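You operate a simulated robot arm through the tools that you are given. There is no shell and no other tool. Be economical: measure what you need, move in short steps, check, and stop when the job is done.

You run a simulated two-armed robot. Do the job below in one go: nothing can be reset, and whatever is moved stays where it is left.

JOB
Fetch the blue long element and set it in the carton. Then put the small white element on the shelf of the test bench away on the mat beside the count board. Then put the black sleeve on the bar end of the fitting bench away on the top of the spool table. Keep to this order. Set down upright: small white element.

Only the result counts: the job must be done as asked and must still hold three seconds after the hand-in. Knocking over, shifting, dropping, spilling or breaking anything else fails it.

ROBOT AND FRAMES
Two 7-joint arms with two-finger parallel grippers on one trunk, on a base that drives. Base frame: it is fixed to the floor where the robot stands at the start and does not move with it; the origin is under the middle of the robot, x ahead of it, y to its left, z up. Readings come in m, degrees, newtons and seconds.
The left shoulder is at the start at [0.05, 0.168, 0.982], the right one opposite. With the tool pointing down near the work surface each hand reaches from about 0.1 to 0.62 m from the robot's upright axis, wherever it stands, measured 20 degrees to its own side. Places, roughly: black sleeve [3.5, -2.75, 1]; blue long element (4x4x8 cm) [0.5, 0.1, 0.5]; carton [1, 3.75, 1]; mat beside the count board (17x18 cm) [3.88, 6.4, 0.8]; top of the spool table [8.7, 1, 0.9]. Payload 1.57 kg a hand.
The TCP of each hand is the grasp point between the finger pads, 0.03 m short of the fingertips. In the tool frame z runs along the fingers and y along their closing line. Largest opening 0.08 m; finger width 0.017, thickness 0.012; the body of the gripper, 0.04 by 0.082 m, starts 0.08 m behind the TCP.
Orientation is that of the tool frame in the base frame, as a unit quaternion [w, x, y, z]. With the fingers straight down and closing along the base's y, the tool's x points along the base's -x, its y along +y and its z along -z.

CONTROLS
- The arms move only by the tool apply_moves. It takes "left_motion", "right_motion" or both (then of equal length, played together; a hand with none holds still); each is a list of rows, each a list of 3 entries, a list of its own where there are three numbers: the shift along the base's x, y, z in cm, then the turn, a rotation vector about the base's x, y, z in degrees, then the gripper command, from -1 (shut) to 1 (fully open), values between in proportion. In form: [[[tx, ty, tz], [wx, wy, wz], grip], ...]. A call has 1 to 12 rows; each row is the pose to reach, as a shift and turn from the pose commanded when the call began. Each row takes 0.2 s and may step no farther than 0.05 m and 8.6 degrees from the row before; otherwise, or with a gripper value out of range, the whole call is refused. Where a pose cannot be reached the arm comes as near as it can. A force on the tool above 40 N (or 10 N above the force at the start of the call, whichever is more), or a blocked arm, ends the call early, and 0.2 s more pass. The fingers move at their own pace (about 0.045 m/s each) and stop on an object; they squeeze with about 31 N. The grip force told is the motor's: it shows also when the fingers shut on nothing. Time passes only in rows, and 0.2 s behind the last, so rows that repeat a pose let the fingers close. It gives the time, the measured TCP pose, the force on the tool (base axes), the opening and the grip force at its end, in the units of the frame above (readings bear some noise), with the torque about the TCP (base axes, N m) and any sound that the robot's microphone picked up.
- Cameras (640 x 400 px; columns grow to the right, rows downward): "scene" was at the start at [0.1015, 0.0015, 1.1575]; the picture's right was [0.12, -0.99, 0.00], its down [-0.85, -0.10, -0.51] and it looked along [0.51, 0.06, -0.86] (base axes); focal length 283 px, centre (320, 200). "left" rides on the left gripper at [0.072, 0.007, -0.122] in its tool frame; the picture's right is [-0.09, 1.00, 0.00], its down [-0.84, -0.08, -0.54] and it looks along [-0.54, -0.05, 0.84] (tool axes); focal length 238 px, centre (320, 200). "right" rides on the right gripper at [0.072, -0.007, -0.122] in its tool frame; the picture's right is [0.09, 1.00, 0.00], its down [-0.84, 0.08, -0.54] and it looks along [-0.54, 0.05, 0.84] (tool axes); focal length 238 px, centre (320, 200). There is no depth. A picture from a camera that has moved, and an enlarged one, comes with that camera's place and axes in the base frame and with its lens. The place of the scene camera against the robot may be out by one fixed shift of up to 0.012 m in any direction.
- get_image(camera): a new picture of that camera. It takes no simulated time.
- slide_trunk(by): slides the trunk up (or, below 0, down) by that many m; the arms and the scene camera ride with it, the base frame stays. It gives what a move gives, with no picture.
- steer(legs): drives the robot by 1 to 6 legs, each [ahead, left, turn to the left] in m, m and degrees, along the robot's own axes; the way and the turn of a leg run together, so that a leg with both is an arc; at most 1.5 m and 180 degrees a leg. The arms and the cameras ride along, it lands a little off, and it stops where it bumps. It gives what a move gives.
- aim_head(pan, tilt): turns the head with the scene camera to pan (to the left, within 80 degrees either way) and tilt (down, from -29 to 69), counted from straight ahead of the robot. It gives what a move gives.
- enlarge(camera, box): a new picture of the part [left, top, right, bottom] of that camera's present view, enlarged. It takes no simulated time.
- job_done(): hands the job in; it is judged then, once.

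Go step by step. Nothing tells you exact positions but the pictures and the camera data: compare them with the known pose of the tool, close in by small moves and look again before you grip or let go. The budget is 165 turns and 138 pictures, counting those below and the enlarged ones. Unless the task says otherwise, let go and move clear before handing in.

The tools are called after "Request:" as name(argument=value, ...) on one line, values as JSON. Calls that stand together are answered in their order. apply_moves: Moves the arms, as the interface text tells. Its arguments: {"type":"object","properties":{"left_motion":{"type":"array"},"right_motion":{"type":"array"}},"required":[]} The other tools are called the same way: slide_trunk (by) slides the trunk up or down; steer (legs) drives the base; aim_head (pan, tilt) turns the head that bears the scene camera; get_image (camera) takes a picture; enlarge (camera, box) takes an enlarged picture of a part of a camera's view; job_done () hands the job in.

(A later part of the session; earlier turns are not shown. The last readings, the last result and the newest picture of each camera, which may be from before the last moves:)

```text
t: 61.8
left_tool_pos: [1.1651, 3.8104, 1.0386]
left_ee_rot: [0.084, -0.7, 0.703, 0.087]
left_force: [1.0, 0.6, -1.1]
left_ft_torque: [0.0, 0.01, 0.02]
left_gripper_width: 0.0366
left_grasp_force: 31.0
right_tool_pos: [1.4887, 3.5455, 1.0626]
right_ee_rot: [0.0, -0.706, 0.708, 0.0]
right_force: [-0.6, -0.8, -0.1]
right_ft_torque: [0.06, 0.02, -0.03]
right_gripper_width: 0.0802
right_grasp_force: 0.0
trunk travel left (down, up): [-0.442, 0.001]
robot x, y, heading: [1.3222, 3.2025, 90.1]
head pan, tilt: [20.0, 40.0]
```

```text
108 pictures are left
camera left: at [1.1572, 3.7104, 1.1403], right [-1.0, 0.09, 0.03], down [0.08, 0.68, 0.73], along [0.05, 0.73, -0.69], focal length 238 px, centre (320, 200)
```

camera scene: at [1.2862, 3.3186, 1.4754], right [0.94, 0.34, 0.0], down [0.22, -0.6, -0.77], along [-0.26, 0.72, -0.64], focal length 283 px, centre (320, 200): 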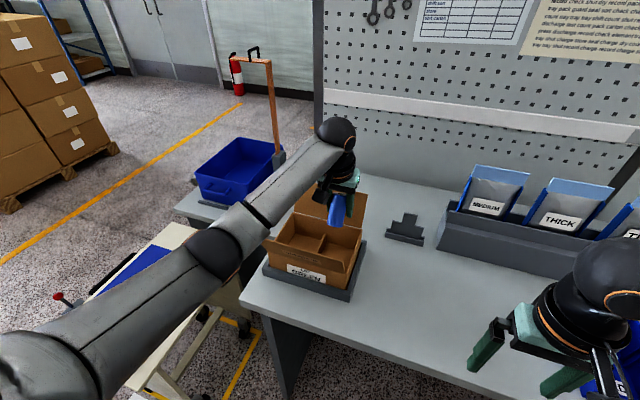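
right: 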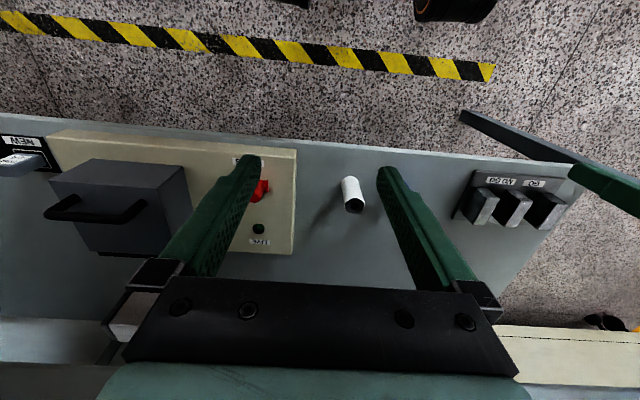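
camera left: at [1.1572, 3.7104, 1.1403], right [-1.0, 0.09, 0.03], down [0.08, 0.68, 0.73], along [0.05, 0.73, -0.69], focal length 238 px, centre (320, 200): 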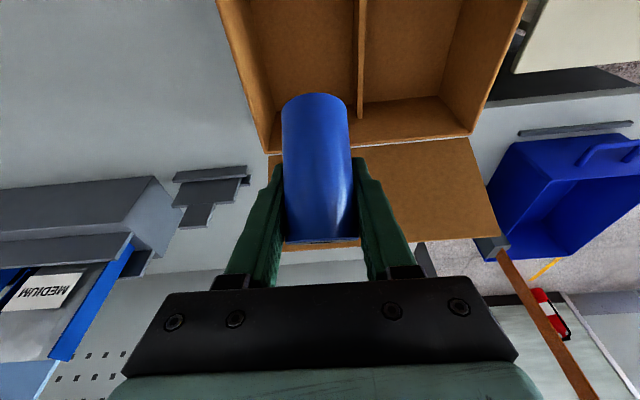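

Well centred over the right compartment. I lower slowly, watching the force.

Request:
apply_moves(left_motion=[[[0.2, -0.5, -3], [0, 0, 0], -1], [[0.2, -0.5, -6], [0, 0, 0], -1], [[0.2, -0.5, -8.5], [0, 0, 0], -1], [[0.2, -0.5, -10], [0, 0, 0], -1], [[0.2, -0.5, -11], [0, 0, 0], -1]])

Request:
get_image(camera="scene")

Request:
get_image(camera="left")

```text
t: 63.0
left_tool_pos: [1.1674, 3.8046, 0.9278]
left_ee_rot: [0.085, -0.699, 0.705, 0.086]
left_force: [0.3, 0.1, -0.9]
left_ft_torque: [0.01, -0.01, -0.01]
left_gripper_width: 0.0366
left_grasp_force: 31.2
right_tool_pos: [1.4874, 3.547, 1.0622]
right_ee_rot: [0.0, -0.706, 0.708, 0.0]
right_force: [0.0, -0.2, -0.3]
right_ft_torque: [0.0, 0.03, 0.02]
right_gripper_width: 0.0799
right_grasp_force: 0.0
trunk travel left (down, up): [-0.442, 0.001]
robot x, y, heading: [1.3249, 3.2063, 89.9]
head pan, tilt: [20.0, 40.0]
```

```text
107 pictures are left
camera scene: at [1.2864, 3.3184, 1.4754], right [0.94, 0.34, 0.0], down [0.22, -0.6, -0.77], along [-0.26, 0.72, -0.64], focal length 283 px, centre (320, 200)
```

scene: 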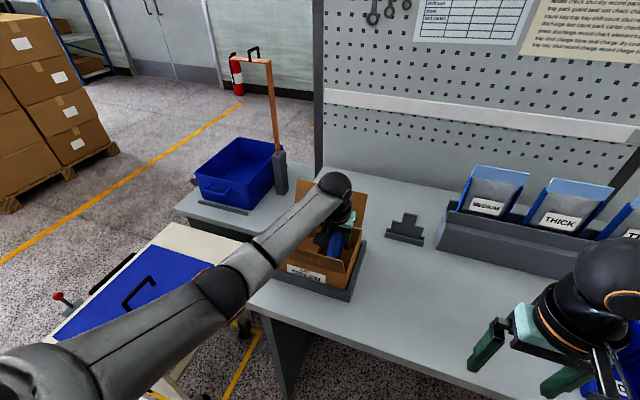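

```text
106 pictures are left
camera left: at [1.1593, 3.7053, 1.0295], right [-1.0, 0.1, 0.03], down [0.08, 0.68, 0.73], along [0.05, 0.73, -0.69], focal length 238 px, centre (320, 200)
```

left: 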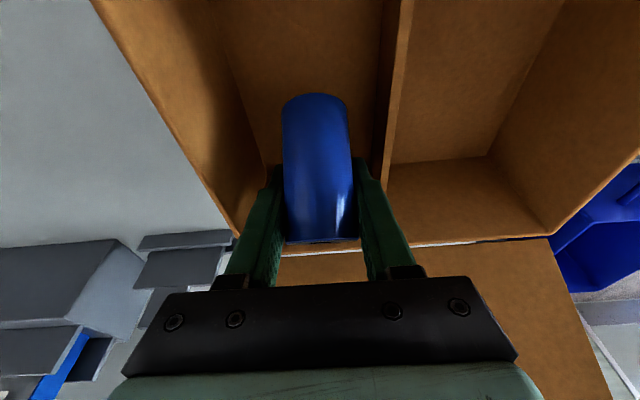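

No contact yet. Lower a bit more in small steps.

Request:
apply_moves(left_motion=[[[0, 0.8, -0.8], [0, 0, 0], -1], [[0, 0.8, -1.6], [0, 0, 0], -1], [[0, 0.8, -2.2], [0, 0, 0], -1]])

Request:
enlarge(camera="scene", box=[240, 140, 400, 300])

```text
t: 63.8
left_tool_pos: [1.1657, 3.8143, 0.9058]
left_ee_rot: [0.084, -0.7, 0.704, 0.086]
left_force: [-0.5, -0.7, -0.6]
left_ft_torque: [0.0, -0.04, 0.0]
left_gripper_width: 0.0367
left_grasp_force: 30.5
right_tool_pos: [1.4865, 3.5466, 1.0616]
right_ee_rot: [0.0, -0.706, 0.708, 0.0]
right_force: [-0.2, 0.4, 0.2]
right_ft_torque: [0.01, 0.01, -0.01]
right_gripper_width: 0.0799
right_grasp_force: 0.0
trunk travel left (down, up): [-0.442, 0.001]
robot x, y, heading: [1.3179, 3.2076, 89.8]
head pan, tilt: [20.0, 40.0]
```

```text
2.50 times, centred on (320, 220) of scene
camera zoom: at [1.2865, 3.3185, 1.4754], right [0.94, 0.34, 0.0], down [0.22, -0.6, -0.77], along [-0.26, 0.72, -0.64], focal length 708 px, centre (320, 150)
```

zoom: 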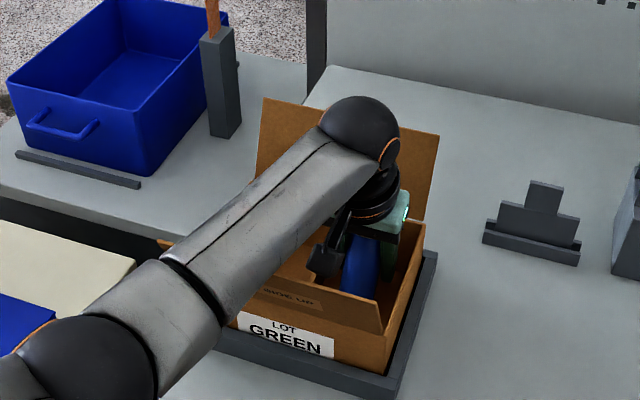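

Still no contact; a few more millimetres, then release.

Request:
apply_moves(left_motion=[[[0, 0, -0.5], [0, 0, 0], -1], [[0, 0, -1], [0, 0, 0], -1]])

```text
t: 64.4
left_tool_pos: [1.1667, 3.8148, 0.902]
left_ee_rot: [0.09, -0.699, 0.704, 0.092]
left_force: [-4.1, 2.2, 27.0]
left_ft_torque: [-0.39, 0.09, -0.08]
left_gripper_width: 0.0372
left_grasp_force: 30.9
right_tool_pos: [1.4875, 3.5451, 1.0628]
right_ee_rot: [0.001, -0.706, 0.708, 0.0]
right_force: [-0.3, 0.2, 0.2]
right_ft_torque: [-0.01, 0.03, -0.01]
right_gripper_width: 0.0801
right_grasp_force: 0.1
trunk travel left (down, up): [-0.442, 0.001]
robot x, y, heading: [1.3221, 3.2053, 89.9]
head pan, tilt: [20.0, 40.0]
```

Contact with the carton floor. Ease off, open partly, and withdraw upwards.

Request:
apply_moves(left_motion=[[[0, 0, 0.3], [0, 0, 0], -1], [[0, 0, 0.3], [0, 0, 0], 0.0], [[0, 0, 0.3], [0, 0, 0], 0.4], [[0, 0, 0.3], [0, 0, 0], 0.4], [[0, 0, 0.3], [0, 0, 0], 0.4], [[0, 0, 2], [0, 0, 0], 0.4], [[0, 0, 6], [0, 0, 0], 0.4], [[0, 0, 10], [0, 0, 0], 0.4], [[0, 0, 14], [0, 0, 0], 0.4], [[0, -1, 18], [0, 0, 0], 0.4], [[0, -2, 21], [0, 0, 0], 0.4], [[0, -2, 24], [0, 0, 0], 0.4]])

Request:
get_image(camera="left")

Request:
get_image(camera="scene")

```text
t: 67.0
left_tool_pos: [1.1659, 3.793, 1.1362]
left_ee_rot: [0.085, -0.7, 0.704, 0.086]
left_force: [0.4, -0.2, 0.3]
left_ft_torque: [-0.02, 0.0, -0.01]
left_gripper_width: 0.0562
left_grasp_force: 0.0
right_tool_pos: [1.4856, 3.546, 1.063]
right_ee_rot: [0.0, -0.706, 0.708, 0.0]
right_force: [-0.6, -0.2, 0.3]
right_ft_torque: [-0.02, 0.01, 0.01]
right_gripper_width: 0.0799
right_grasp_force: 0.0
trunk travel left (down, up): [-0.442, 0.001]
robot x, y, heading: [1.3209, 3.2037, 89.9]
head pan, tilt: [20.0, 40.0]
```

```text
104 pictures are left
camera left: at [1.1592, 3.6919, 1.239], right [-1.0, 0.1, 0.03], down [0.08, 0.68, 0.73], along [0.05, 0.72, -0.69], focal length 238 px, centre (320, 200)
```

left: 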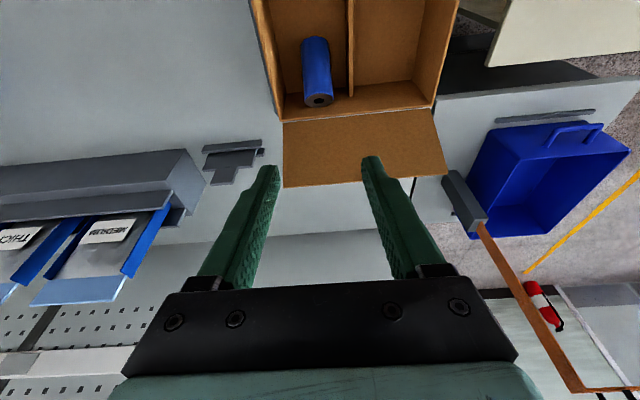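

```text
103 pictures are left
camera scene: at [1.2863, 3.318, 1.4754], right [0.94, 0.34, 0.0], down [0.22, -0.6, -0.77], along [-0.26, 0.72, -0.64], focal length 283 px, centre (320, 200)
```

scene: 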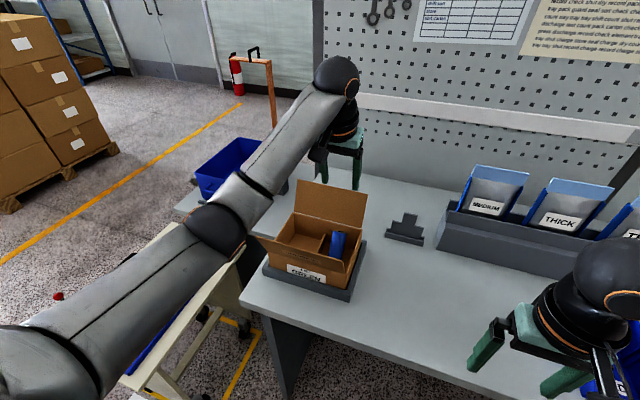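

Blue stands in the carton. I back away, return by the same route to the test bench, and lower the trunk.

Request:
steer(legs=[[-0.7, 0, 0], [-0.6, 0.95, 0], [-0.7, 0.75, 0], [-1.3, -0.05, 0], [0, 0, -90]])

Request:
slide_trunk(by=-0.292)

Request:
aim_head(pan=0, tilt=35)

Request:
get_image(camera="scene")

```text
t: 95.8
left_tool_pos: [0.1958, 0.0759, 1.1379]
left_ee_rot: [0.121, 0.018, 0.993, -0.001]
left_force: [0.8, 0.5, 0.9]
left_ft_torque: [0.0, 0.02, -0.02]
left_gripper_width: 0.0558
left_grasp_force: 0.0
right_tool_pos: [-0.0591, -0.2369, 1.063]
right_ee_rot: [0.001, 0.016, 1.0, 0.0]
right_force: [-0.1, 0.5, 0.0]
right_ft_torque: [-0.01, -0.02, -0.01]
right_gripper_width: 0.0801
right_grasp_force: 0.0
trunk travel left (down, up): [-0.442, 0.001]
robot x, y, heading: [-0.3925, -0.0626, -2.0]
head pan, tilt: [20.0, 40.0]
```

```text
t: 98.7
left_tool_pos: [0.1957, 0.0763, 0.8444]
left_ee_rot: [0.12, 0.017, 0.993, 0.0]
left_force: [0.3, -0.9, -0.6]
left_ft_torque: [0.01, 0.02, -0.01]
left_gripper_width: 0.0561
left_grasp_force: 0.1
right_tool_pos: [-0.0593, -0.2373, 0.7707]
right_ee_rot: [0.0, 0.016, 1.0, 0.0]
right_force: [-0.6, -0.5, -0.3]
right_ft_torque: [-0.02, 0.01, -0.01]
right_gripper_width: 0.0799
right_grasp_force: 0.1
trunk travel left (down, up): [-0.15, 0.293]
robot x, y, heading: [-0.3947, -0.0613, -1.9]
head pan, tilt: [20.0, 40.0]
```

```text
t: 99.6
left_tool_pos: [0.1955, 0.0746, 0.8456]
left_ee_rot: [0.121, 0.018, 0.992, 0.0]
left_force: [-0.3, 0.0, 0.1]
left_ft_torque: [0.03, 0.0, -0.01]
left_gripper_width: 0.0559
left_grasp_force: 0.0
right_tool_pos: [-0.0594, -0.2385, 0.7707]
right_ee_rot: [0.0, 0.016, 1.0, -0.001]
right_force: [0.3, 0.5, 0.5]
right_ft_torque: [0.05, -0.03, 0.02]
right_gripper_width: 0.0802
right_grasp_force: 0.0
trunk travel left (down, up): [-0.15, 0.293]
robot x, y, heading: [-0.3955, -0.0614, -1.7]
head pan, tilt: [0.0, 35.0]
```

```text
102 pictures are left
camera scene: at [-0.2734, -0.0714, 1.191], right [-0.03, -1.0, 0.0], down [-0.57, 0.02, -0.82], along [0.82, -0.02, -0.57], focal length 283 px, centre (320, 200)
```

scene: 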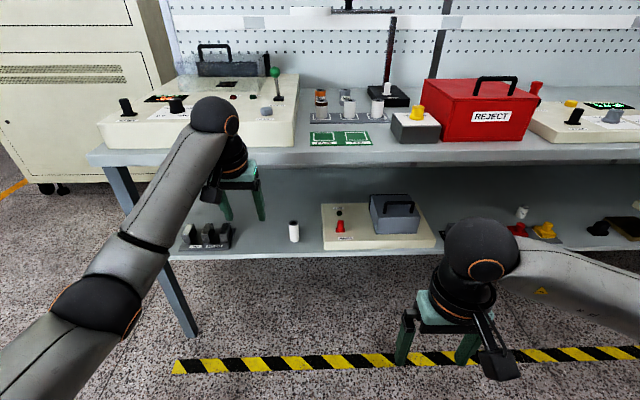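

Before grasping I check whether another white element lies on this shelf further right.

Request:
enlarge(camera="scene", box=[270, 180, 430, 280])

Request:
enlarge(camera="scene", box=[440, 160, 640, 285])

Request:
aim_head(pan=-45, tilt=25)

Request:
get_image(camera="scene")

```text
4.00 times, centred on (350, 230) of scene
camera zoom: at [-0.2734, -0.0714, 1.191], right [-0.03, -1.0, 0.0], down [-0.57, 0.02, -0.82], along [0.82, -0.02, -0.57], focal length 1133 px, centre (200, 80)
```

zoom: 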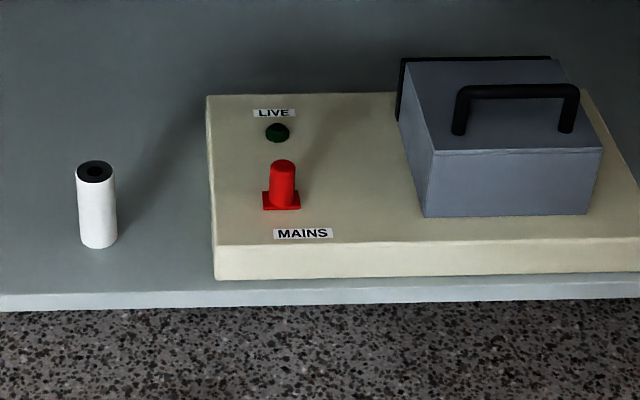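

```text
3.20 times, centred on (540, 222) of scene
camera zoom: at [-0.2734, -0.0714, 1.191], right [-0.03, -1.0, 0.0], down [-0.57, 0.02, -0.82], along [0.82, -0.02, -0.57], focal length 907 px, centre (-384, 128)
```

zoom: 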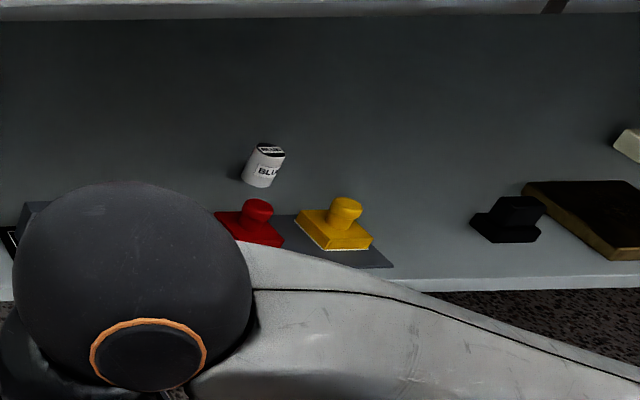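

```text
t: 100.7
left_tool_pos: [0.1966, 0.077, 0.8457]
left_ee_rot: [0.121, 0.018, 0.993, -0.001]
left_force: [-0.1, 0.4, 0.9]
left_ft_torque: [0.0, -0.04, 0.06]
left_gripper_width: 0.056
left_grasp_force: 0.3
right_tool_pos: [-0.0605, -0.2373, 0.7702]
right_ee_rot: [0.0, 0.016, 1.0, 0.0]
right_force: [0.0, -0.3, -0.6]
right_ft_torque: [-0.02, 0.0, -0.03]
right_gripper_width: 0.0802
right_grasp_force: 0.0
trunk travel left (down, up): [-0.15, 0.293]
robot x, y, heading: [-0.3987, -0.0622, -2.3]
head pan, tilt: [-45.0, 25.0]
```

```text
99 pictures are left
camera scene: at [-0.2983, -0.1359, 1.2067], right [-0.73, -0.69, 0.0], down [-0.29, 0.31, -0.91], along [0.62, -0.66, -0.42], focal length 283 px, centre (320, 200)
```

scene: 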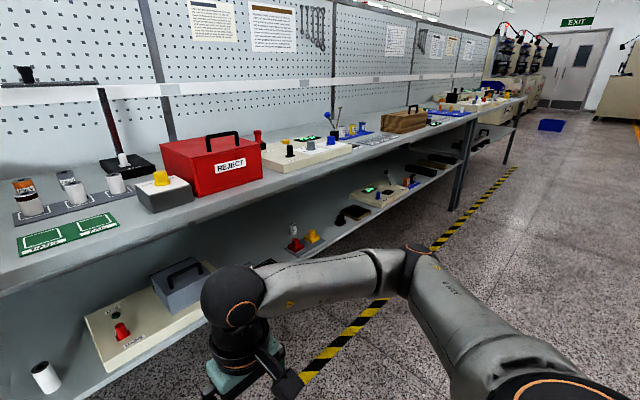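

Only the plain white cylinder is the element (the other is a labelled bottle). I align the base and re-tilt the left hand 45° while still clear of the bench.

Request:
steer(legs=[[0, -0.16, 2.1]])

Request:
apply_moves(left_motion=[[[-2, 0, -4], [0, -7.8, 0], 0.6], [[-3.5, 0, -8], [0, -15.5, 0], 0.6], [[-5, 0, -12], [0, -23, 0], 0.6], [[-5, 0, -16], [0, -31, 0], 0.6], [[-5, 0, -20], [0, -31, 0], 0.6], [[-5, 0, -22.5], [0, -31, 0], 0.6]])

Request:
aim_head(pan=7, tilt=50)

Request:
get_image(camera="scene")

Request:
get_image(camera="left")

```text
t: 102.7
left_tool_pos: [0.1885, -0.0607, 0.844]
left_ee_rot: [0.121, -0.002, 0.993, 0.002]
left_force: [-0.3, -0.5, 0.1]
left_ft_torque: [-0.01, -0.01, 0.0]
left_gripper_width: 0.056
left_grasp_force: 0.1
right_tool_pos: [-0.0549, -0.383, 0.771]
right_ee_rot: [-0.001, -0.004, 1.0, 0.001]
right_force: [-0.2, 0.4, 0.7]
right_ft_torque: [0.01, 0.0, 0.01]
right_gripper_width: 0.0803
right_grasp_force: 0.0
trunk travel left (down, up): [-0.15, 0.293]
robot x, y, heading: [-0.3969, -0.2183, 0.4]
head pan, tilt: [-45.0, 25.0]
```

```text
t: 104.1
left_tool_pos: [0.1406, -0.0608, 0.6207]
left_ee_rot: [0.382, -0.002, 0.924, 0.001]
left_force: [-0.1, -0.4, 0.5]
left_ft_torque: [-0.02, -0.02, 0.01]
left_gripper_width: 0.0641
left_grasp_force: 0.1
right_tool_pos: [-0.0556, -0.3837, 0.7697]
right_ee_rot: [0.0, -0.004, 1.0, 0.0]
right_force: [0.1, 0.5, 0.0]
right_ft_torque: [-0.03, 0.0, 0.03]
right_gripper_width: 0.0799
right_grasp_force: 0.0
trunk travel left (down, up): [-0.15, 0.293]
robot x, y, heading: [-0.3985, -0.2218, 0.3]
head pan, tilt: [-45.0, 25.0]
```

```text
t: 105.3
left_tool_pos: [0.1391, -0.0606, 0.6208]
left_ee_rot: [0.381, -0.002, 0.924, 0.001]
left_force: [0.4, -0.4, 0.7]
left_ft_torque: [0.0, -0.02, -0.02]
left_gripper_width: 0.0641
left_grasp_force: 0.1
right_tool_pos: [-0.0549, -0.3841, 0.7709]
right_ee_rot: [-0.001, -0.005, 1.0, 0.0]
right_force: [0.8, -0.6, 1.2]
right_ft_torque: [0.01, 0.01, 0.02]
right_gripper_width: 0.08
right_grasp_force: 0.1
trunk travel left (down, up): [-0.15, 0.293]
robot x, y, heading: [-0.3977, -0.2189, 0.7]
head pan, tilt: [7.0, 50.0]
```

```text
98 pictures are left
camera scene: at [-0.2869, -0.2162, 1.1693], right [0.13, -0.99, 0.0], down [-0.76, -0.1, -0.64], along [0.64, 0.08, -0.77], focal length 283 px, centre (320, 200)
```

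scene: 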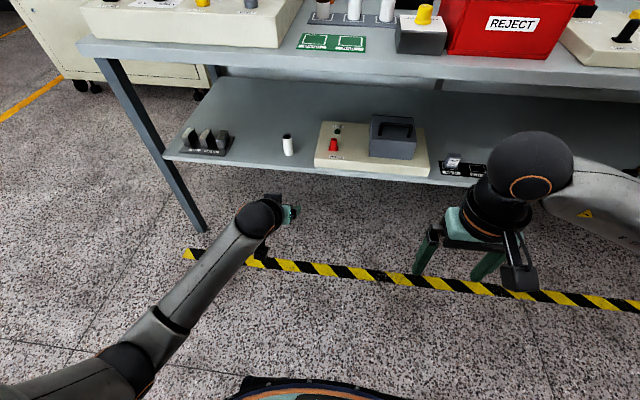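

```text
97 pictures are left
camera left: at [0.0019, -0.0556, 0.6568], right [0.06, 1.0, 0.07], down [0.21, -0.08, 0.97], along [0.98, -0.04, -0.21], focal length 238 px, centre (320, 200)
```

left: 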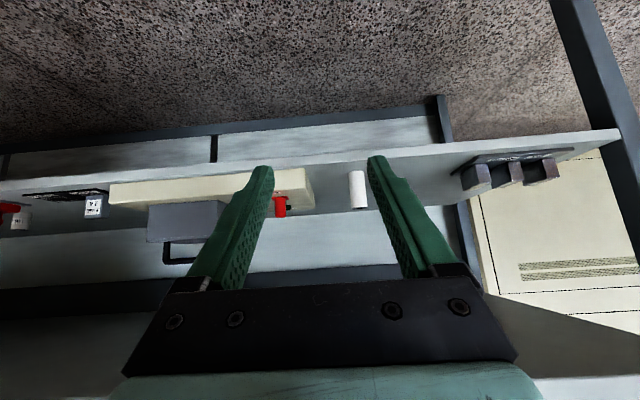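

Shift the hand left to y≈-0.008, and drive ahead 0.21.

Request:
apply_moves(left_motion=[[[0, 2.6, 0], [0, 0, 0], 0.65], [[0, 5.2, -1], [0, 0, 0], 0.65], [[1, 5.2, -1], [0, 0, 0], 0.65]])

Request:
steer(legs=[[0.21, 0, -0.5]])

Request:
get_image(camera="left")

```text
t: 106.1
left_tool_pos: [0.1494, -0.0078, 0.6094]
left_ee_rot: [0.382, -0.003, 0.924, 0.002]
left_force: [-0.3, 0.0, 0.0]
left_ft_torque: [0.0, -0.03, -0.03]
left_gripper_width: 0.0661
left_grasp_force: 0.0
right_tool_pos: [-0.0551, -0.3835, 0.7704]
right_ee_rot: [0.0, -0.004, 1.0, 0.0]
right_force: [-0.4, -0.2, 0.4]
right_ft_torque: [0.01, -0.06, 0.0]
right_gripper_width: 0.0799
right_grasp_force: 0.0
trunk travel left (down, up): [-0.15, 0.293]
robot x, y, heading: [-0.3988, -0.2214, 0.4]
head pan, tilt: [7.0, 50.0]
```

```text
t: 107.8
left_tool_pos: [0.3638, -0.015, 0.6094]
left_ee_rot: [0.382, 0.004, 0.924, -0.001]
left_force: [0.0, -0.7, 0.3]
left_ft_torque: [0.02, -0.01, 0.02]
left_gripper_width: 0.066
left_grasp_force: 0.1
right_tool_pos: [0.1544, -0.3877, 0.7717]
right_ee_rot: [0.0, 0.002, 1.0, 0.0]
right_force: [-0.3, 0.4, -0.6]
right_ft_torque: [0.0, 0.0, 0.01]
right_gripper_width: 0.0801
right_grasp_force: 0.1
trunk travel left (down, up): [-0.15, 0.293]
robot x, y, heading: [-0.1875, -0.2206, -0.3]
head pan, tilt: [7.0, 50.0]
```

```text
96 pictures are left
camera left: at [0.2262, -0.0087, 0.6456], right [0.07, 1.0, 0.07], down [0.21, -0.08, 0.97], along [0.98, -0.06, -0.21], focal length 238 px, centre (320, 200)
```

left: 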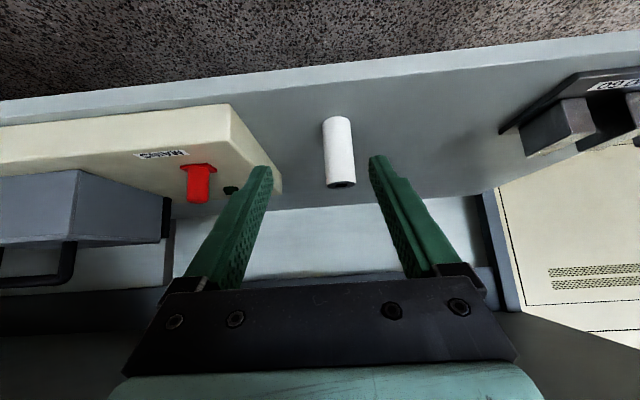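

White's axis is at about (0.493, -0.001). Shift y by +1.3 cm and advance partway.

Request:
apply_moves(left_motion=[[[1, 1.3, -0.5], [0, 0, 0], 0.65], [[3, 1.3, -1.3], [0, 0, 0], 0.65], [[5, 1.3, -2.2], [0, 0, 0], 0.65], [[7, 1.3, -3.2], [0, 0, 0], 0.65]])

Request:
get_image(camera="left")

```text
t: 108.8
left_tool_pos: [0.434, 0.0001, 0.5787]
left_ee_rot: [0.382, 0.003, 0.924, 0.0]
left_force: [-0.7, 0.2, 0.1]
left_ft_torque: [0.03, 0.0, 0.0]
left_gripper_width: 0.0661
left_grasp_force: 0.1
right_tool_pos: [0.1535, -0.387, 0.77]
right_ee_rot: [0.0, 0.002, 1.0, 0.0]
right_force: [-0.6, -0.4, 0.2]
right_ft_torque: [-0.01, 0.0, -0.01]
right_gripper_width: 0.0803
right_grasp_force: 0.0
trunk travel left (down, up): [-0.15, 0.293]
robot x, y, heading: [-0.187, -0.2173, -0.0]
head pan, tilt: [7.0, 50.0]
```

```text
95 pictures are left
camera left: at [0.2961, 0.005, 0.6143], right [0.07, 1.0, 0.07], down [0.21, -0.08, 0.97], along [0.98, -0.06, -0.21], focal length 238 px, centre (320, 200)
```

left: 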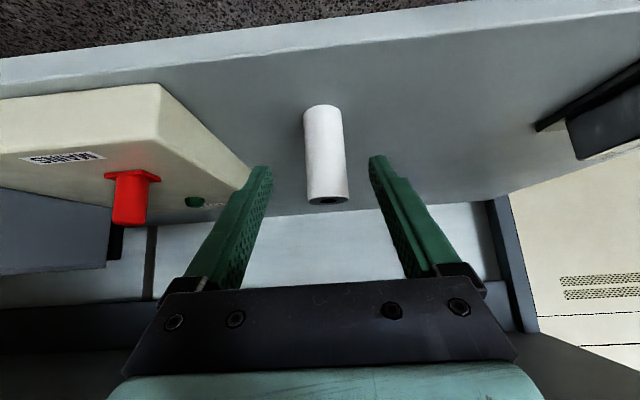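

Aligned. Advance and close.

Request:
apply_moves(left_motion=[[[2, 0, -1.2], [0, 0, 0], 0.65], [[4, 0, -2.4], [0, 0, 0], 0.65], [[5.8, 0, -3.4], [0, 0, 0], 0.65], [[5.8, 0, -3.4], [0, 0, 0], 0.65], [[5.8, 0, -3.4], [0, 0, 0], -1], [[5.8, 0, -3.4], [0, 0, 0], -1], [[5.8, 0, -3.4], [0, 0, 0], -1], [[5.8, 0, -3.4], [0, 0, 0], -1]])

Request:
get_image(camera="left")

```text
t: 110.6
left_tool_pos: [0.492, -0.0006, 0.5427]
left_ee_rot: [0.382, 0.004, 0.924, -0.001]
left_force: [0.5, -0.4, -0.6]
left_ft_torque: [0.03, -0.03, 0.01]
left_gripper_width: 0.0312
left_grasp_force: 30.7
right_tool_pos: [0.1551, -0.3876, 0.7704]
right_ee_rot: [0.0, 0.002, 1.0, -0.001]
right_force: [-0.6, 1.0, -1.2]
right_ft_torque: [-0.03, -0.01, 0.0]
right_gripper_width: 0.0799
right_grasp_force: 0.0
trunk travel left (down, up): [-0.15, 0.293]
robot x, y, heading: [-0.1853, -0.2184, -0.2]
head pan, tilt: [7.0, 50.0]
```

```text
94 pictures are left
camera left: at [0.3547, 0.0051, 0.5792], right [0.07, 1.0, 0.07], down [0.21, -0.08, 0.97], along [0.97, -0.06, -0.21], focal length 238 px, centre (320, 200)
```

left: 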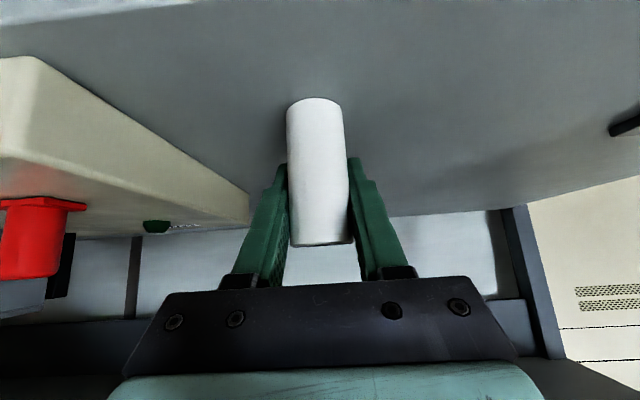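

White gripped. Lift, retract, back away, and drive by the corridor toward the count board area.

Request:
apply_moves(left_motion=[[[0, 0, 1.5], [0, 0, 0], -1], [[0, 0, 3], [0, 0, 0], -1], [[-3, 0, 4], [0, 0, 0], -1], [[-6.5, 0, 5], [0, 0, 0], -1], [[-10, 0, 6], [0, 0, 0], -1], [[-13.5, 0, 7], [0, 0, 0], -1], [[-17, 0, 8], [0, 0, 0], -1]])

Request:
steer(legs=[[-0.25, 0, 0], [0, 0, 90], [1.4, 0, 0], [0.7, -0.75, 0], [0.7, -0.75, 0]])

Request:
aim_head(pan=-50, tilt=15)

Request:
get_image(camera="scene")

```text
t: 112.2
left_tool_pos: [0.3202, -0.0009, 0.6219]
left_ee_rot: [0.382, 0.003, 0.924, 0.0]
left_force: [-0.2, -0.6, -1.3]
left_ft_torque: [0.01, -0.02, 0.06]
left_gripper_width: 0.0314
left_grasp_force: 30.8
right_tool_pos: [0.1543, -0.3879, 0.7711]
right_ee_rot: [0.001, 0.001, 1.0, 0.0]
right_force: [0.0, 0.3, -0.1]
right_ft_torque: [0.04, 0.01, 0.01]
right_gripper_width: 0.0798
right_grasp_force: 0.1
trunk travel left (down, up): [-0.15, 0.293]
robot x, y, heading: [-0.186, -0.2167, -0.3]
head pan, tilt: [7.0, 50.0]
```

```text
t: 137.7
left_tool_pos: [0.8682, 3.0908, 0.622]
left_ee_rot: [0.271, -0.652, 0.655, 0.27]
left_force: [0.8, -0.3, -0.3]
left_ft_torque: [0.01, -0.04, -0.01]
left_gripper_width: 0.0316
left_grasp_force: 31.2
right_tool_pos: [1.2534, 2.9263, 0.7706]
right_ee_rot: [0.0, 0.707, -0.707, 0.0]
right_force: [0.0, 0.0, -0.9]
right_ft_torque: [-0.04, -0.01, 0.04]
right_gripper_width: 0.08
right_grasp_force: 0.0
trunk travel left (down, up): [-0.15, 0.293]
robot x, y, heading: [1.0885, 2.5888, 90.1]
head pan, tilt: [7.0, 50.0]
```

```text
t: 138.9
left_tool_pos: [0.8684, 3.0906, 0.6228]
left_ee_rot: [0.269, -0.653, 0.654, 0.27]
left_force: [0.1, -1.1, -1.1]
left_ft_torque: [0.02, 0.02, -0.01]
left_gripper_width: 0.0315
left_grasp_force: 30.6
right_tool_pos: [1.2544, 2.9271, 0.7713]
right_ee_rot: [0.001, 0.708, -0.706, 0.0]
right_force: [-0.1, -0.4, -0.4]
right_ft_torque: [0.02, -0.01, -0.01]
right_gripper_width: 0.0799
right_grasp_force: 0.0
trunk travel left (down, up): [-0.15, 0.293]
robot x, y, heading: [1.0899, 2.5857, 90.1]
head pan, tilt: [-50.0, 15.0]
```

```text
93 pictures are left
camera scene: at [1.1541, 2.6785, 1.2229], right [0.64, -0.76, 0.0], down [-0.2, -0.17, -0.97], along [0.74, 0.62, -0.26], focal length 283 px, centre (320, 200)
```

scene: 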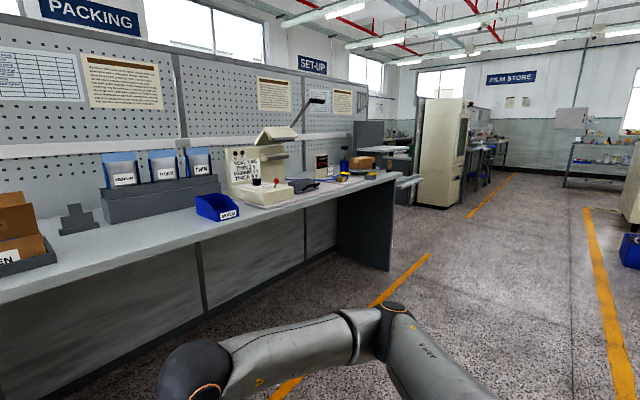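

The set-up area opens beyond the packing bench's right end (x>3.2). I strafe right along the corridor and look there.

Request:
steer(legs=[[0, -1.4, 0], [0, -1.3, 0]])

Request:
aim_head(pan=0, tilt=15)

Request:
get_image(camera="scene")

```text
t: 162.8
left_tool_pos: [3.5779, 3.0933, 0.6226]
left_ee_rot: [-0.268, 0.656, -0.65, -0.272]
left_force: [0.9, 0.0, -0.5]
left_ft_torque: [0.02, -0.02, 0.02]
left_gripper_width: 0.0318
left_grasp_force: 31.1
right_tool_pos: [3.9664, 2.9325, 0.771]
right_ee_rot: [0.0, 0.711, -0.703, 0.0]
right_force: [-1.1, -0.5, 1.0]
right_ft_torque: [0.02, -0.01, -0.05]
right_gripper_width: 0.0799
right_grasp_force: 0.0
trunk travel left (down, up): [-0.15, 0.293]
robot x, y, heading: [3.8078, 2.5884, 90.8]
head pan, tilt: [-50.0, 15.0]
```

```text
t: 163.9
left_tool_pos: [3.5777, 3.0921, 0.6236]
left_ee_rot: [-0.269, 0.656, -0.651, -0.272]
left_force: [0.9, -0.6, -0.8]
left_ft_torque: [0.0, -0.02, 0.0]
left_gripper_width: 0.0318
left_grasp_force: 30.9
right_tool_pos: [3.9662, 2.932, 0.7702]
right_ee_rot: [-0.001, 0.711, -0.703, 0.0]
right_force: [0.1, 0.4, 0.2]
right_ft_torque: [-0.03, 0.0, 0.01]
right_gripper_width: 0.0802
right_grasp_force: 0.0
trunk travel left (down, up): [-0.15, 0.293]
robot x, y, heading: [3.8059, 2.5887, 90.6]
head pan, tilt: [0.0, 15.0]
```

```text
92 pictures are left
camera scene: at [3.7975, 2.716, 1.223], right [1.0, 0.01, 0.0], down [0.0, -0.26, -0.97], along [-0.01, 0.97, -0.26], focal length 283 px, centre (320, 200)
```

scene: 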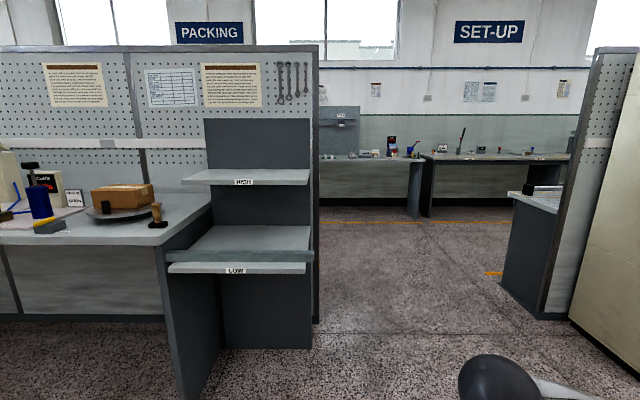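

The set-up bench is beyond the gap between x≈3.8 and 5.2; its front edge is near y≈6.2. I pass through the middle of the gap.

Request:
steer(legs=[[0, -0.7, -0.6], [1.3, 0, 0], [1.1, 0.1, 0]])

Request:
aim_head(pan=20, tilt=25)

Request:
get_image(camera="scene")

```text
t: 182.1
left_tool_pos: [4.1579, 5.5033, 0.6221]
left_ee_rot: [-0.267, 0.658, -0.649, -0.273]
left_force: [-1.6, 1.2, -0.5]
left_ft_torque: [0.01, -0.06, 0.0]
left_gripper_width: 0.0317
left_grasp_force: 30.9
right_tool_pos: [4.5458, 5.3462, 0.7709]
right_ee_rot: [0.0, 0.713, -0.701, 0.0]
right_force: [0.3, 0.8, 0.2]
right_ft_torque: [0.0, 0.01, -0.04]
right_gripper_width: 0.08
right_grasp_force: 0.1
trunk travel left (down, up): [-0.15, 0.293]
robot x, y, heading: [4.3875, 4.9994, 91.1]
head pan, tilt: [0.0, 15.0]
```

```text
t: 182.9
left_tool_pos: [4.1575, 5.504, 0.6215]
left_ee_rot: [-0.268, 0.658, -0.649, -0.272]
left_force: [0.7, 0.1, -0.4]
left_ft_torque: [0.04, -0.01, -0.02]
left_gripper_width: 0.0315
left_grasp_force: 30.9
right_tool_pos: [4.5473, 5.3454, 0.7708]
right_ee_rot: [0.0, 0.713, -0.701, 0.0]
right_force: [-1.0, 0.7, 0.5]
right_ft_torque: [0.0, 0.0, 0.02]
right_gripper_width: 0.0801
right_grasp_force: 0.1
trunk travel left (down, up): [-0.15, 0.293]
robot x, y, heading: [4.3894, 5.0032, 91.3]
head pan, tilt: [20.0, 25.0]
```

```text
91 pictures are left
camera scene: at [4.3474, 5.1213, 1.2068], right [0.93, 0.36, 0.0], down [0.15, -0.39, -0.91], along [-0.32, 0.85, -0.42], focal length 283 px, centre (320, 200)
```

scene: 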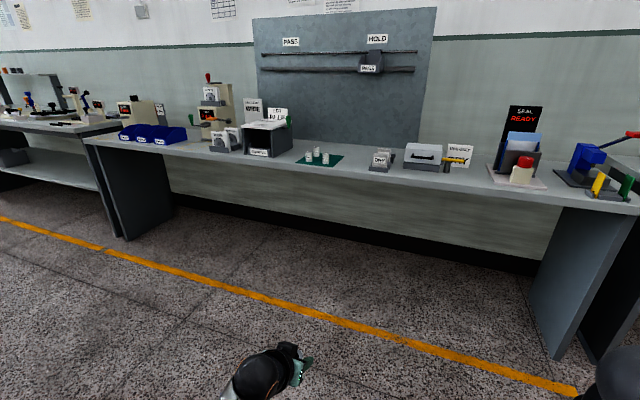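

The green mat around (3.87, 6.40) matches. Zoom in.

Request:
enlarge(camera="scene", box=[190, 80, 390, 205])

Request:
enlarge(camera="scene", box=[280, 130, 360, 180])

```text
3.20 times, centred on (290, 142) of scene
camera zoom: at [4.3474, 5.1213, 1.2068], right [0.93, 0.36, 0.0], down [0.15, -0.39, -0.91], along [-0.32, 0.85, -0.42], focal length 907 px, centre (416, 384)
```

zoom: 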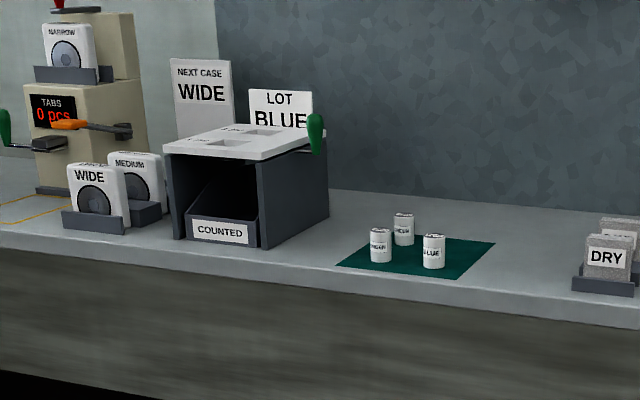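

```text
8.00 times, centred on (320, 155) of scene
camera zoom: at [4.3474, 5.1213, 1.2068], right [0.93, 0.36, 0.0], down [0.15, -0.39, -0.91], along [-0.32, 0.85, -0.42], focal length 2267 px, centre (320, 560)
```

zoom: 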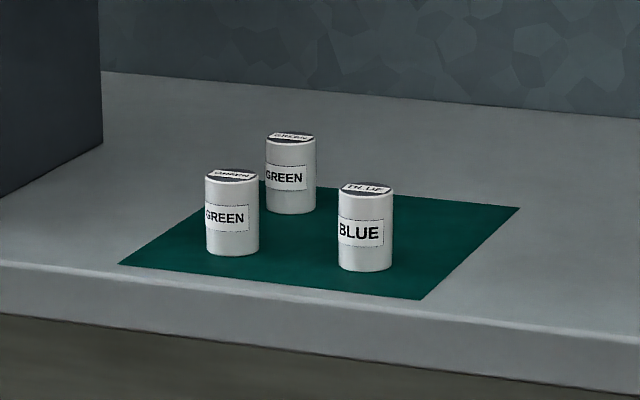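

The mat already holds small white labelled cans of the same kind as the one I glimpsed on the test bench shelf, whereas the one in my hand looks like a long element (same shape as the blue one). I must be sure, so I go back and inspect the shelf closely before setting anything down.

Request:
steer(legs=[[-1.2, -0.1, -1.2], [-1.2, 0, 0], [0, 1.45, 0], [0, 1.45, 0], [0, 0.4, 0]])

Request:
steer(legs=[[-0.7, 0.75, 0], [-0.7, 0.75, 0], [-1.3, 0, 0], [-0.5, 0, 0]])

```text
t: 223.7
left_tool_pos: [0.938, 3.0173, 0.6213]
left_ee_rot: [-0.265, 0.663, -0.644, -0.275]
left_force: [0.0, -0.2, -1.2]
left_ft_torque: [0.05, 0.01, -0.01]
left_gripper_width: 0.0314
left_grasp_force: 30.8
right_tool_pos: [1.3304, 2.8671, 0.7704]
right_ee_rot: [0.0, 0.719, -0.695, 0.0]
right_force: [0.0, -0.8, -0.4]
right_ft_torque: [-0.02, 0.01, -0.02]
right_gripper_width: 0.0801
right_grasp_force: 0.0
trunk travel left (down, up): [-0.15, 0.293]
robot x, y, heading: [1.1767, 2.5178, 91.9]
head pan, tilt: [20.0, 25.0]
```

```text
t: 245.8
left_tool_pos: [-0.4183, -0.2359, 0.6225]
left_ee_rot: [-0.264, 0.666, -0.64, -0.276]
left_force: [-0.3, 0.2, -1.3]
left_ft_torque: [0.03, 0.0, 0.02]
left_gripper_width: 0.0316
left_grasp_force: 31.6
right_tool_pos: [-0.0245, -0.3828, 0.7695]
right_ee_rot: [0.0, 0.722, -0.692, -0.001]
right_force: [0.0, 0.0, 0.1]
right_ft_torque: [-0.01, 0.03, 0.03]
right_gripper_width: 0.0801
right_grasp_force: 0.1
trunk travel left (down, up): [-0.15, 0.293]
robot x, y, heading: [-0.1721, -0.733, 92.5]
head pan, tilt: [20.0, 25.0]
```

Request:
steer(legs=[[0, 0.25, 0], [0, 0, -92.5]])

Request:
aim_head(pan=0, tilt=35)

Request:
get_image(camera="scene")

```text
t: 252.6
left_tool_pos: [0.0819, -0.5252, 0.6214]
left_ee_rot: [0.382, 0.005, 0.924, -0.001]
left_force: [0.1, 0.8, -0.9]
left_ft_torque: [0.01, -0.01, -0.01]
left_gripper_width: 0.0316
left_grasp_force: 30.8
right_tool_pos: [-0.0861, -0.9114, 0.7707]
right_ee_rot: [0.0, 0.004, 1.0, 0.0]
right_force: [-0.4, 0.7, -0.4]
right_ft_torque: [-0.01, 0.04, 0.02]
right_gripper_width: 0.0802
right_grasp_force: 0.2
trunk travel left (down, up): [-0.15, 0.293]
robot x, y, heading: [-0.4282, -0.7382, -0.3]
head pan, tilt: [20.0, 25.0]
```

```text
t: 253.4
left_tool_pos: [0.0822, -0.5261, 0.6231]
left_ee_rot: [0.382, 0.005, 0.924, -0.001]
left_force: [0.6, 0.6, 0.3]
left_ft_torque: [0.03, -0.02, -0.03]
left_gripper_width: 0.0312
left_grasp_force: 30.7
right_tool_pos: [-0.0867, -0.9112, 0.7709]
right_ee_rot: [-0.001, 0.004, 1.0, 0.0]
right_force: [0.1, 0.1, 0.2]
right_ft_torque: [-0.01, 0.02, 0.03]
right_gripper_width: 0.0801
right_grasp_force: 0.0
trunk travel left (down, up): [-0.15, 0.293]
robot x, y, heading: [-0.4314, -0.7407, -0.7]
head pan, tilt: [0.0, 35.0]
```

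```text
88 pictures are left
camera scene: at [-0.3031, -0.7499, 1.191], right [-0.01, -1.0, 0.0], down [-0.57, 0.0, -0.82], along [0.82, -0.01, -0.57], focal length 283 px, centre (320, 200)
```

scene: 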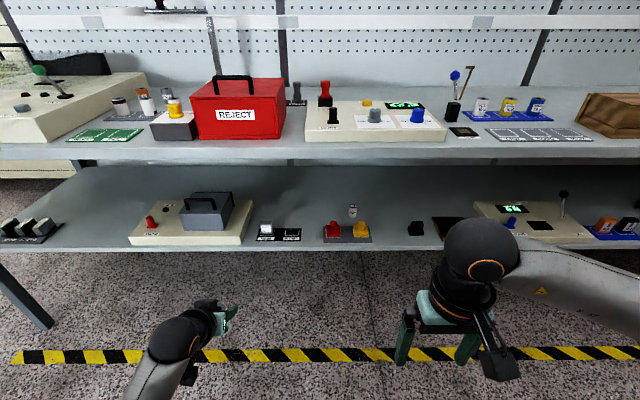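

Request:
enlarge(camera="scene", box=[240, 190, 400, 250])

Request:
enlarge(camera="scene", box=[400, 60, 640, 250])

Request:
enlarge(camera="scene", box=[40, 60, 240, 160])

```text
4.00 times, centred on (320, 220) of scene
camera zoom: at [-0.3031, -0.7499, 1.191], right [-0.01, -1.0, 0.0], down [-0.57, 0.0, -0.82], along [0.82, -0.01, -0.57], focal length 1133 px, centre (320, 120)
```

zoom: 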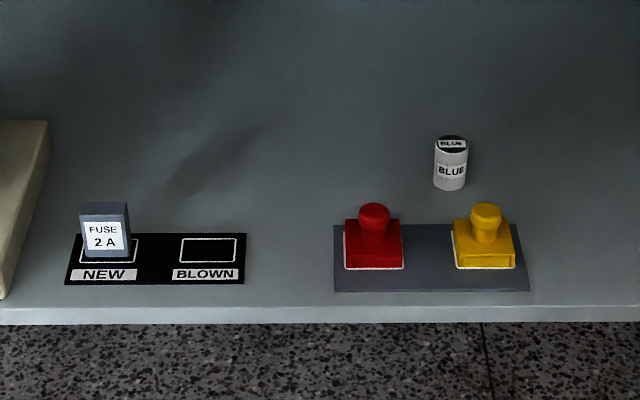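

```text
2.11 times, centred on (520, 155) of scene
camera zoom: at [-0.3031, -0.7499, 1.191], right [-0.01, -1.0, 0.0], down [-0.57, 0.0, -0.82], along [0.82, -0.01, -0.57], focal length 596 px, centre (-101, 295)
```

zoom: 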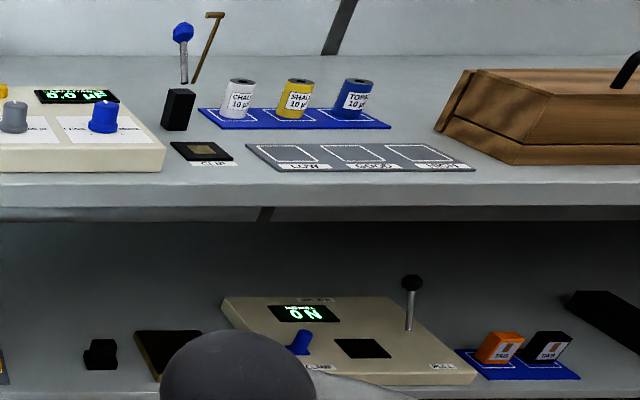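

```text
3.20 times, centred on (140, 110) of scene
camera zoom: at [-0.3031, -0.7499, 1.191], right [-0.01, -1.0, 0.0], down [-0.57, 0.0, -0.82], along [0.82, -0.01, -0.57], focal length 907 px, centre (896, 488)
```

zoom: 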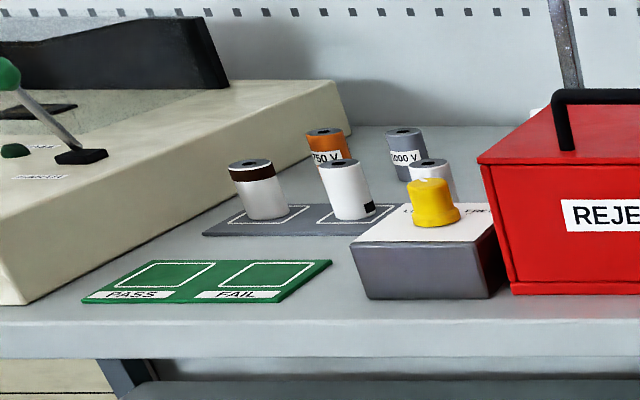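

These are capacitor elements: the shelf's short labelled one near the stamps (about 3.3×5 cm, same as those on the mat) is the "small white element"; the one I hold is a long white element. I'll put the long one back exactly where it stood (TCP 0.492, -0.0006, 0.5427).

Request:
steer(legs=[[0, 0.523, 0.5]])

Request:
steer(legs=[[0.245, 0, 0]])

Request:
get_image(camera="left")

```text
t: 258.4
left_tool_pos: [0.088, -0.0153, 0.6214]
left_ee_rot: [0.381, 0.008, 0.924, -0.003]
left_force: [-0.4, 0.0, -0.4]
left_ft_torque: [-0.04, -0.01, 0.02]
left_gripper_width: 0.0314
left_grasp_force: 31.1
right_tool_pos: [-0.082, -0.3993, 0.7708]
right_ee_rot: [0.0, 0.006, 1.0, 0.0]
right_force: [0.5, 0.4, -0.6]
right_ft_torque: [0.03, -0.02, 0.01]
right_gripper_width: 0.08
right_grasp_force: 0.1
trunk travel left (down, up): [-0.15, 0.293]
robot x, y, heading: [-0.4205, -0.2314, -0.8]
head pan, tilt: [0.0, 35.0]
```

```text
t: 260.2
left_tool_pos: [0.3369, -0.0193, 0.6227]
left_ee_rot: [0.382, 0.008, 0.924, -0.003]
left_force: [0.1, 0.0, 0.4]
left_ft_torque: [0.02, 0.0, 0.01]
left_gripper_width: 0.0315
left_grasp_force: 30.0
right_tool_pos: [0.1685, -0.4011, 0.7706]
right_ee_rot: [0.0, 0.006, 1.0, 0.0]
right_force: [-0.3, 0.3, 0.5]
right_ft_torque: [-0.04, -0.07, 0.04]
right_gripper_width: 0.0802
right_grasp_force: 0.0
trunk travel left (down, up): [-0.15, 0.293]
robot x, y, heading: [-0.1753, -0.2335, -0.8]
head pan, tilt: [0.0, 35.0]
```

```text
84 pictures are left
camera left: at [0.1998, -0.0109, 0.6585], right [0.08, 0.99, 0.07], down [0.21, -0.08, 0.97], along [0.97, -0.07, -0.21], focal length 238 px, centre (320, 200)
```

left: 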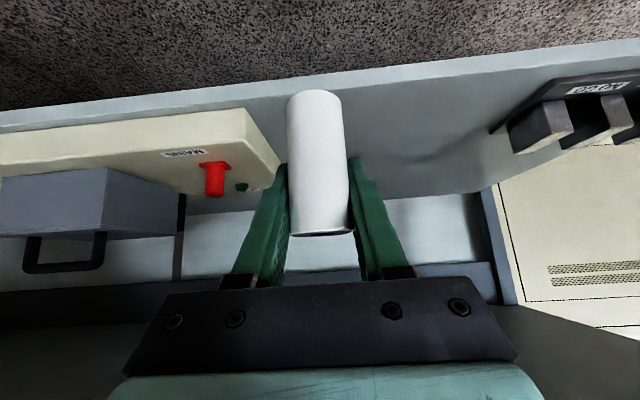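

The element seems to have slid about 5 mm down in the grip, so I'll lower onto the shelf with care. First hover above the original spot.

Request:
apply_moves(left_motion=[[[2, 1.9, -1], [0, 0, 0.5], -1], [[5, 1.9, -2], [0, 0, 0.9], -1], [[8, 1.9, -3], [0, 0, 0.9], -1], [[11, 1.9, -4], [0, 0, 0.9], -1], [[14, 1.9, -4.7], [0, 0, 0.9], -1], [[15.5, 1.9, -5], [0, 0, 0.9], -1], [[15.5, 1.9, -6], [0, 0, 0.9], -1]])

Request:
get_image(camera="left")

```text
t: 261.8
left_tool_pos: [0.4926, 0.0004, 0.5633]
left_ee_rot: [0.382, 0.001, 0.924, 0.0]
left_force: [0.3, 0.2, -1.0]
left_ft_torque: [-0.01, -0.01, -0.01]
left_gripper_width: 0.0313
left_grasp_force: 31.1
right_tool_pos: [0.1679, -0.4017, 0.7698]
right_ee_rot: [-0.001, 0.006, 1.0, 0.0]
right_force: [-0.2, -0.7, 0.1]
right_ft_torque: [0.02, 0.01, -0.02]
right_gripper_width: 0.0801
right_grasp_force: 0.1
trunk travel left (down, up): [-0.15, 0.293]
robot x, y, heading: [-0.1702, -0.2328, -0.6]
head pan, tilt: [0.0, 35.0]
```

```text
83 pictures are left
camera left: at [0.3547, 0.0057, 0.5995], right [0.07, 1.0, 0.07], down [0.21, -0.08, 0.97], along [0.98, -0.05, -0.21], focal length 238 px, centre (320, 200)
```

left: 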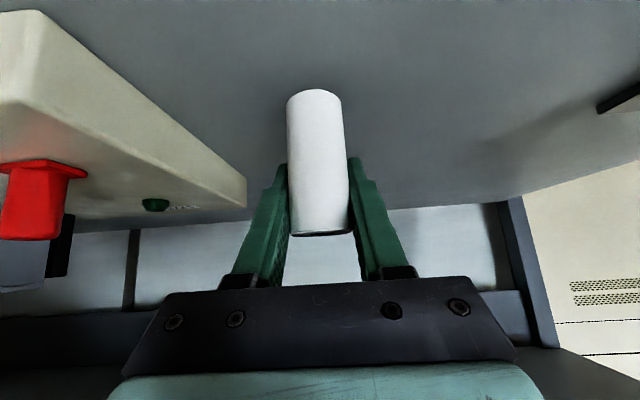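

Request:
apply_moves(left_motion=[[[0, -0.1, -0.6], [0, 0, 0], -1], [[0, -0.1, -1.1], [0, 0, 0], -1]])

```text
t: 262.4
left_tool_pos: [0.4932, -0.0003, 0.5521]
left_ee_rot: [0.382, 0.0, 0.924, 0.001]
left_force: [-0.1, 0.0, -0.3]
left_ft_torque: [-0.02, 0.05, -0.01]
left_gripper_width: 0.0314
left_grasp_force: 31.2
right_tool_pos: [0.1683, -0.4022, 0.7709]
right_ee_rot: [0.0, 0.007, 1.0, 0.0]
right_force: [-0.7, -0.4, -0.6]
right_ft_torque: [0.01, -0.02, -0.01]
right_gripper_width: 0.0801
right_grasp_force: 0.1
trunk travel left (down, up): [-0.15, 0.293]
robot x, y, heading: [-0.1698, -0.2326, -0.6]
head pan, tilt: [0.0, 35.0]
```

Request:
apply_moves(left_motion=[[[-0.05, 0, -0.3], [0, 0, 0], -1], [[-0.05, 0, -0.5], [0, 0, 0], -1]])

```text
t: 263.0
left_tool_pos: [0.4921, -0.001, 0.5498]
left_ee_rot: [0.384, 0.001, 0.923, 0.001]
left_force: [-2.6, -0.9, 6.6]
left_ft_torque: [-0.01, 0.31, -0.02]
left_gripper_width: 0.0314
left_grasp_force: 31.0
right_tool_pos: [0.1675, -0.4013, 0.7707]
right_ee_rot: [0.001, 0.006, 1.0, -0.001]
right_force: [-0.4, 1.0, -0.7]
right_ft_torque: [0.0, -0.01, -0.02]
right_gripper_width: 0.0797
right_grasp_force: 0.0
trunk travel left (down, up): [-0.15, 0.293]
robot x, y, heading: [-0.1725, -0.2336, -0.9]
head pan, tilt: [0.0, 35.0]
```

Touching the shelf. Open and check it stands upright before withdrawing.

Request:
apply_moves(left_motion=[[[0, 0, 0], [0, 0, 0], -0.1], [[0, 0, 0], [0, 0, 0], 0.3], [[0, 0, 0], [0, 0, 0], 0.65], [[0, 0, 0], [0, 0, 0], 0.65]])

Request:
get_image(camera="left")

```text
t: 264.0
left_tool_pos: [0.4916, 0.0004, 0.5456]
left_ee_rot: [0.382, 0.001, 0.924, 0.0]
left_force: [0.2, -0.4, -0.6]
left_ft_torque: [0.0, 0.04, 0.01]
left_gripper_width: 0.0659
left_grasp_force: 0.0
right_tool_pos: [0.1677, -0.4027, 0.7707]
right_ee_rot: [0.0, 0.006, 1.0, 0.0]
right_force: [-0.3, -0.2, 1.0]
right_ft_torque: [-0.03, 0.03, 0.01]
right_gripper_width: 0.0803
right_grasp_force: 0.1
trunk travel left (down, up): [-0.15, 0.293]
robot x, y, heading: [-0.1713, -0.2333, -0.8]
head pan, tilt: [0.0, 35.0]
```

```text
82 pictures are left
camera left: at [0.3544, 0.0046, 0.5827], right [0.07, 1.0, 0.07], down [0.21, -0.08, 0.97], along [0.98, -0.05, -0.21], focal length 238 px, centre (320, 200)
```

left: 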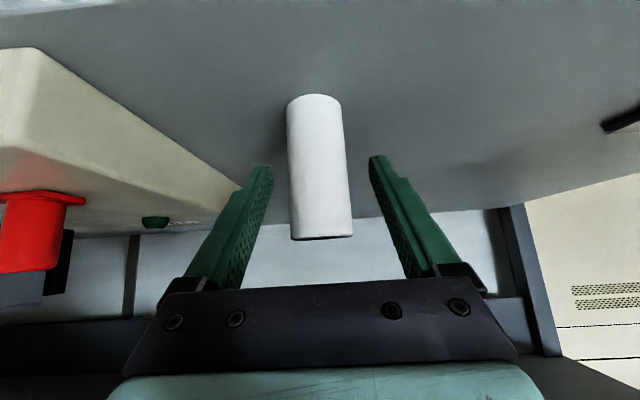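

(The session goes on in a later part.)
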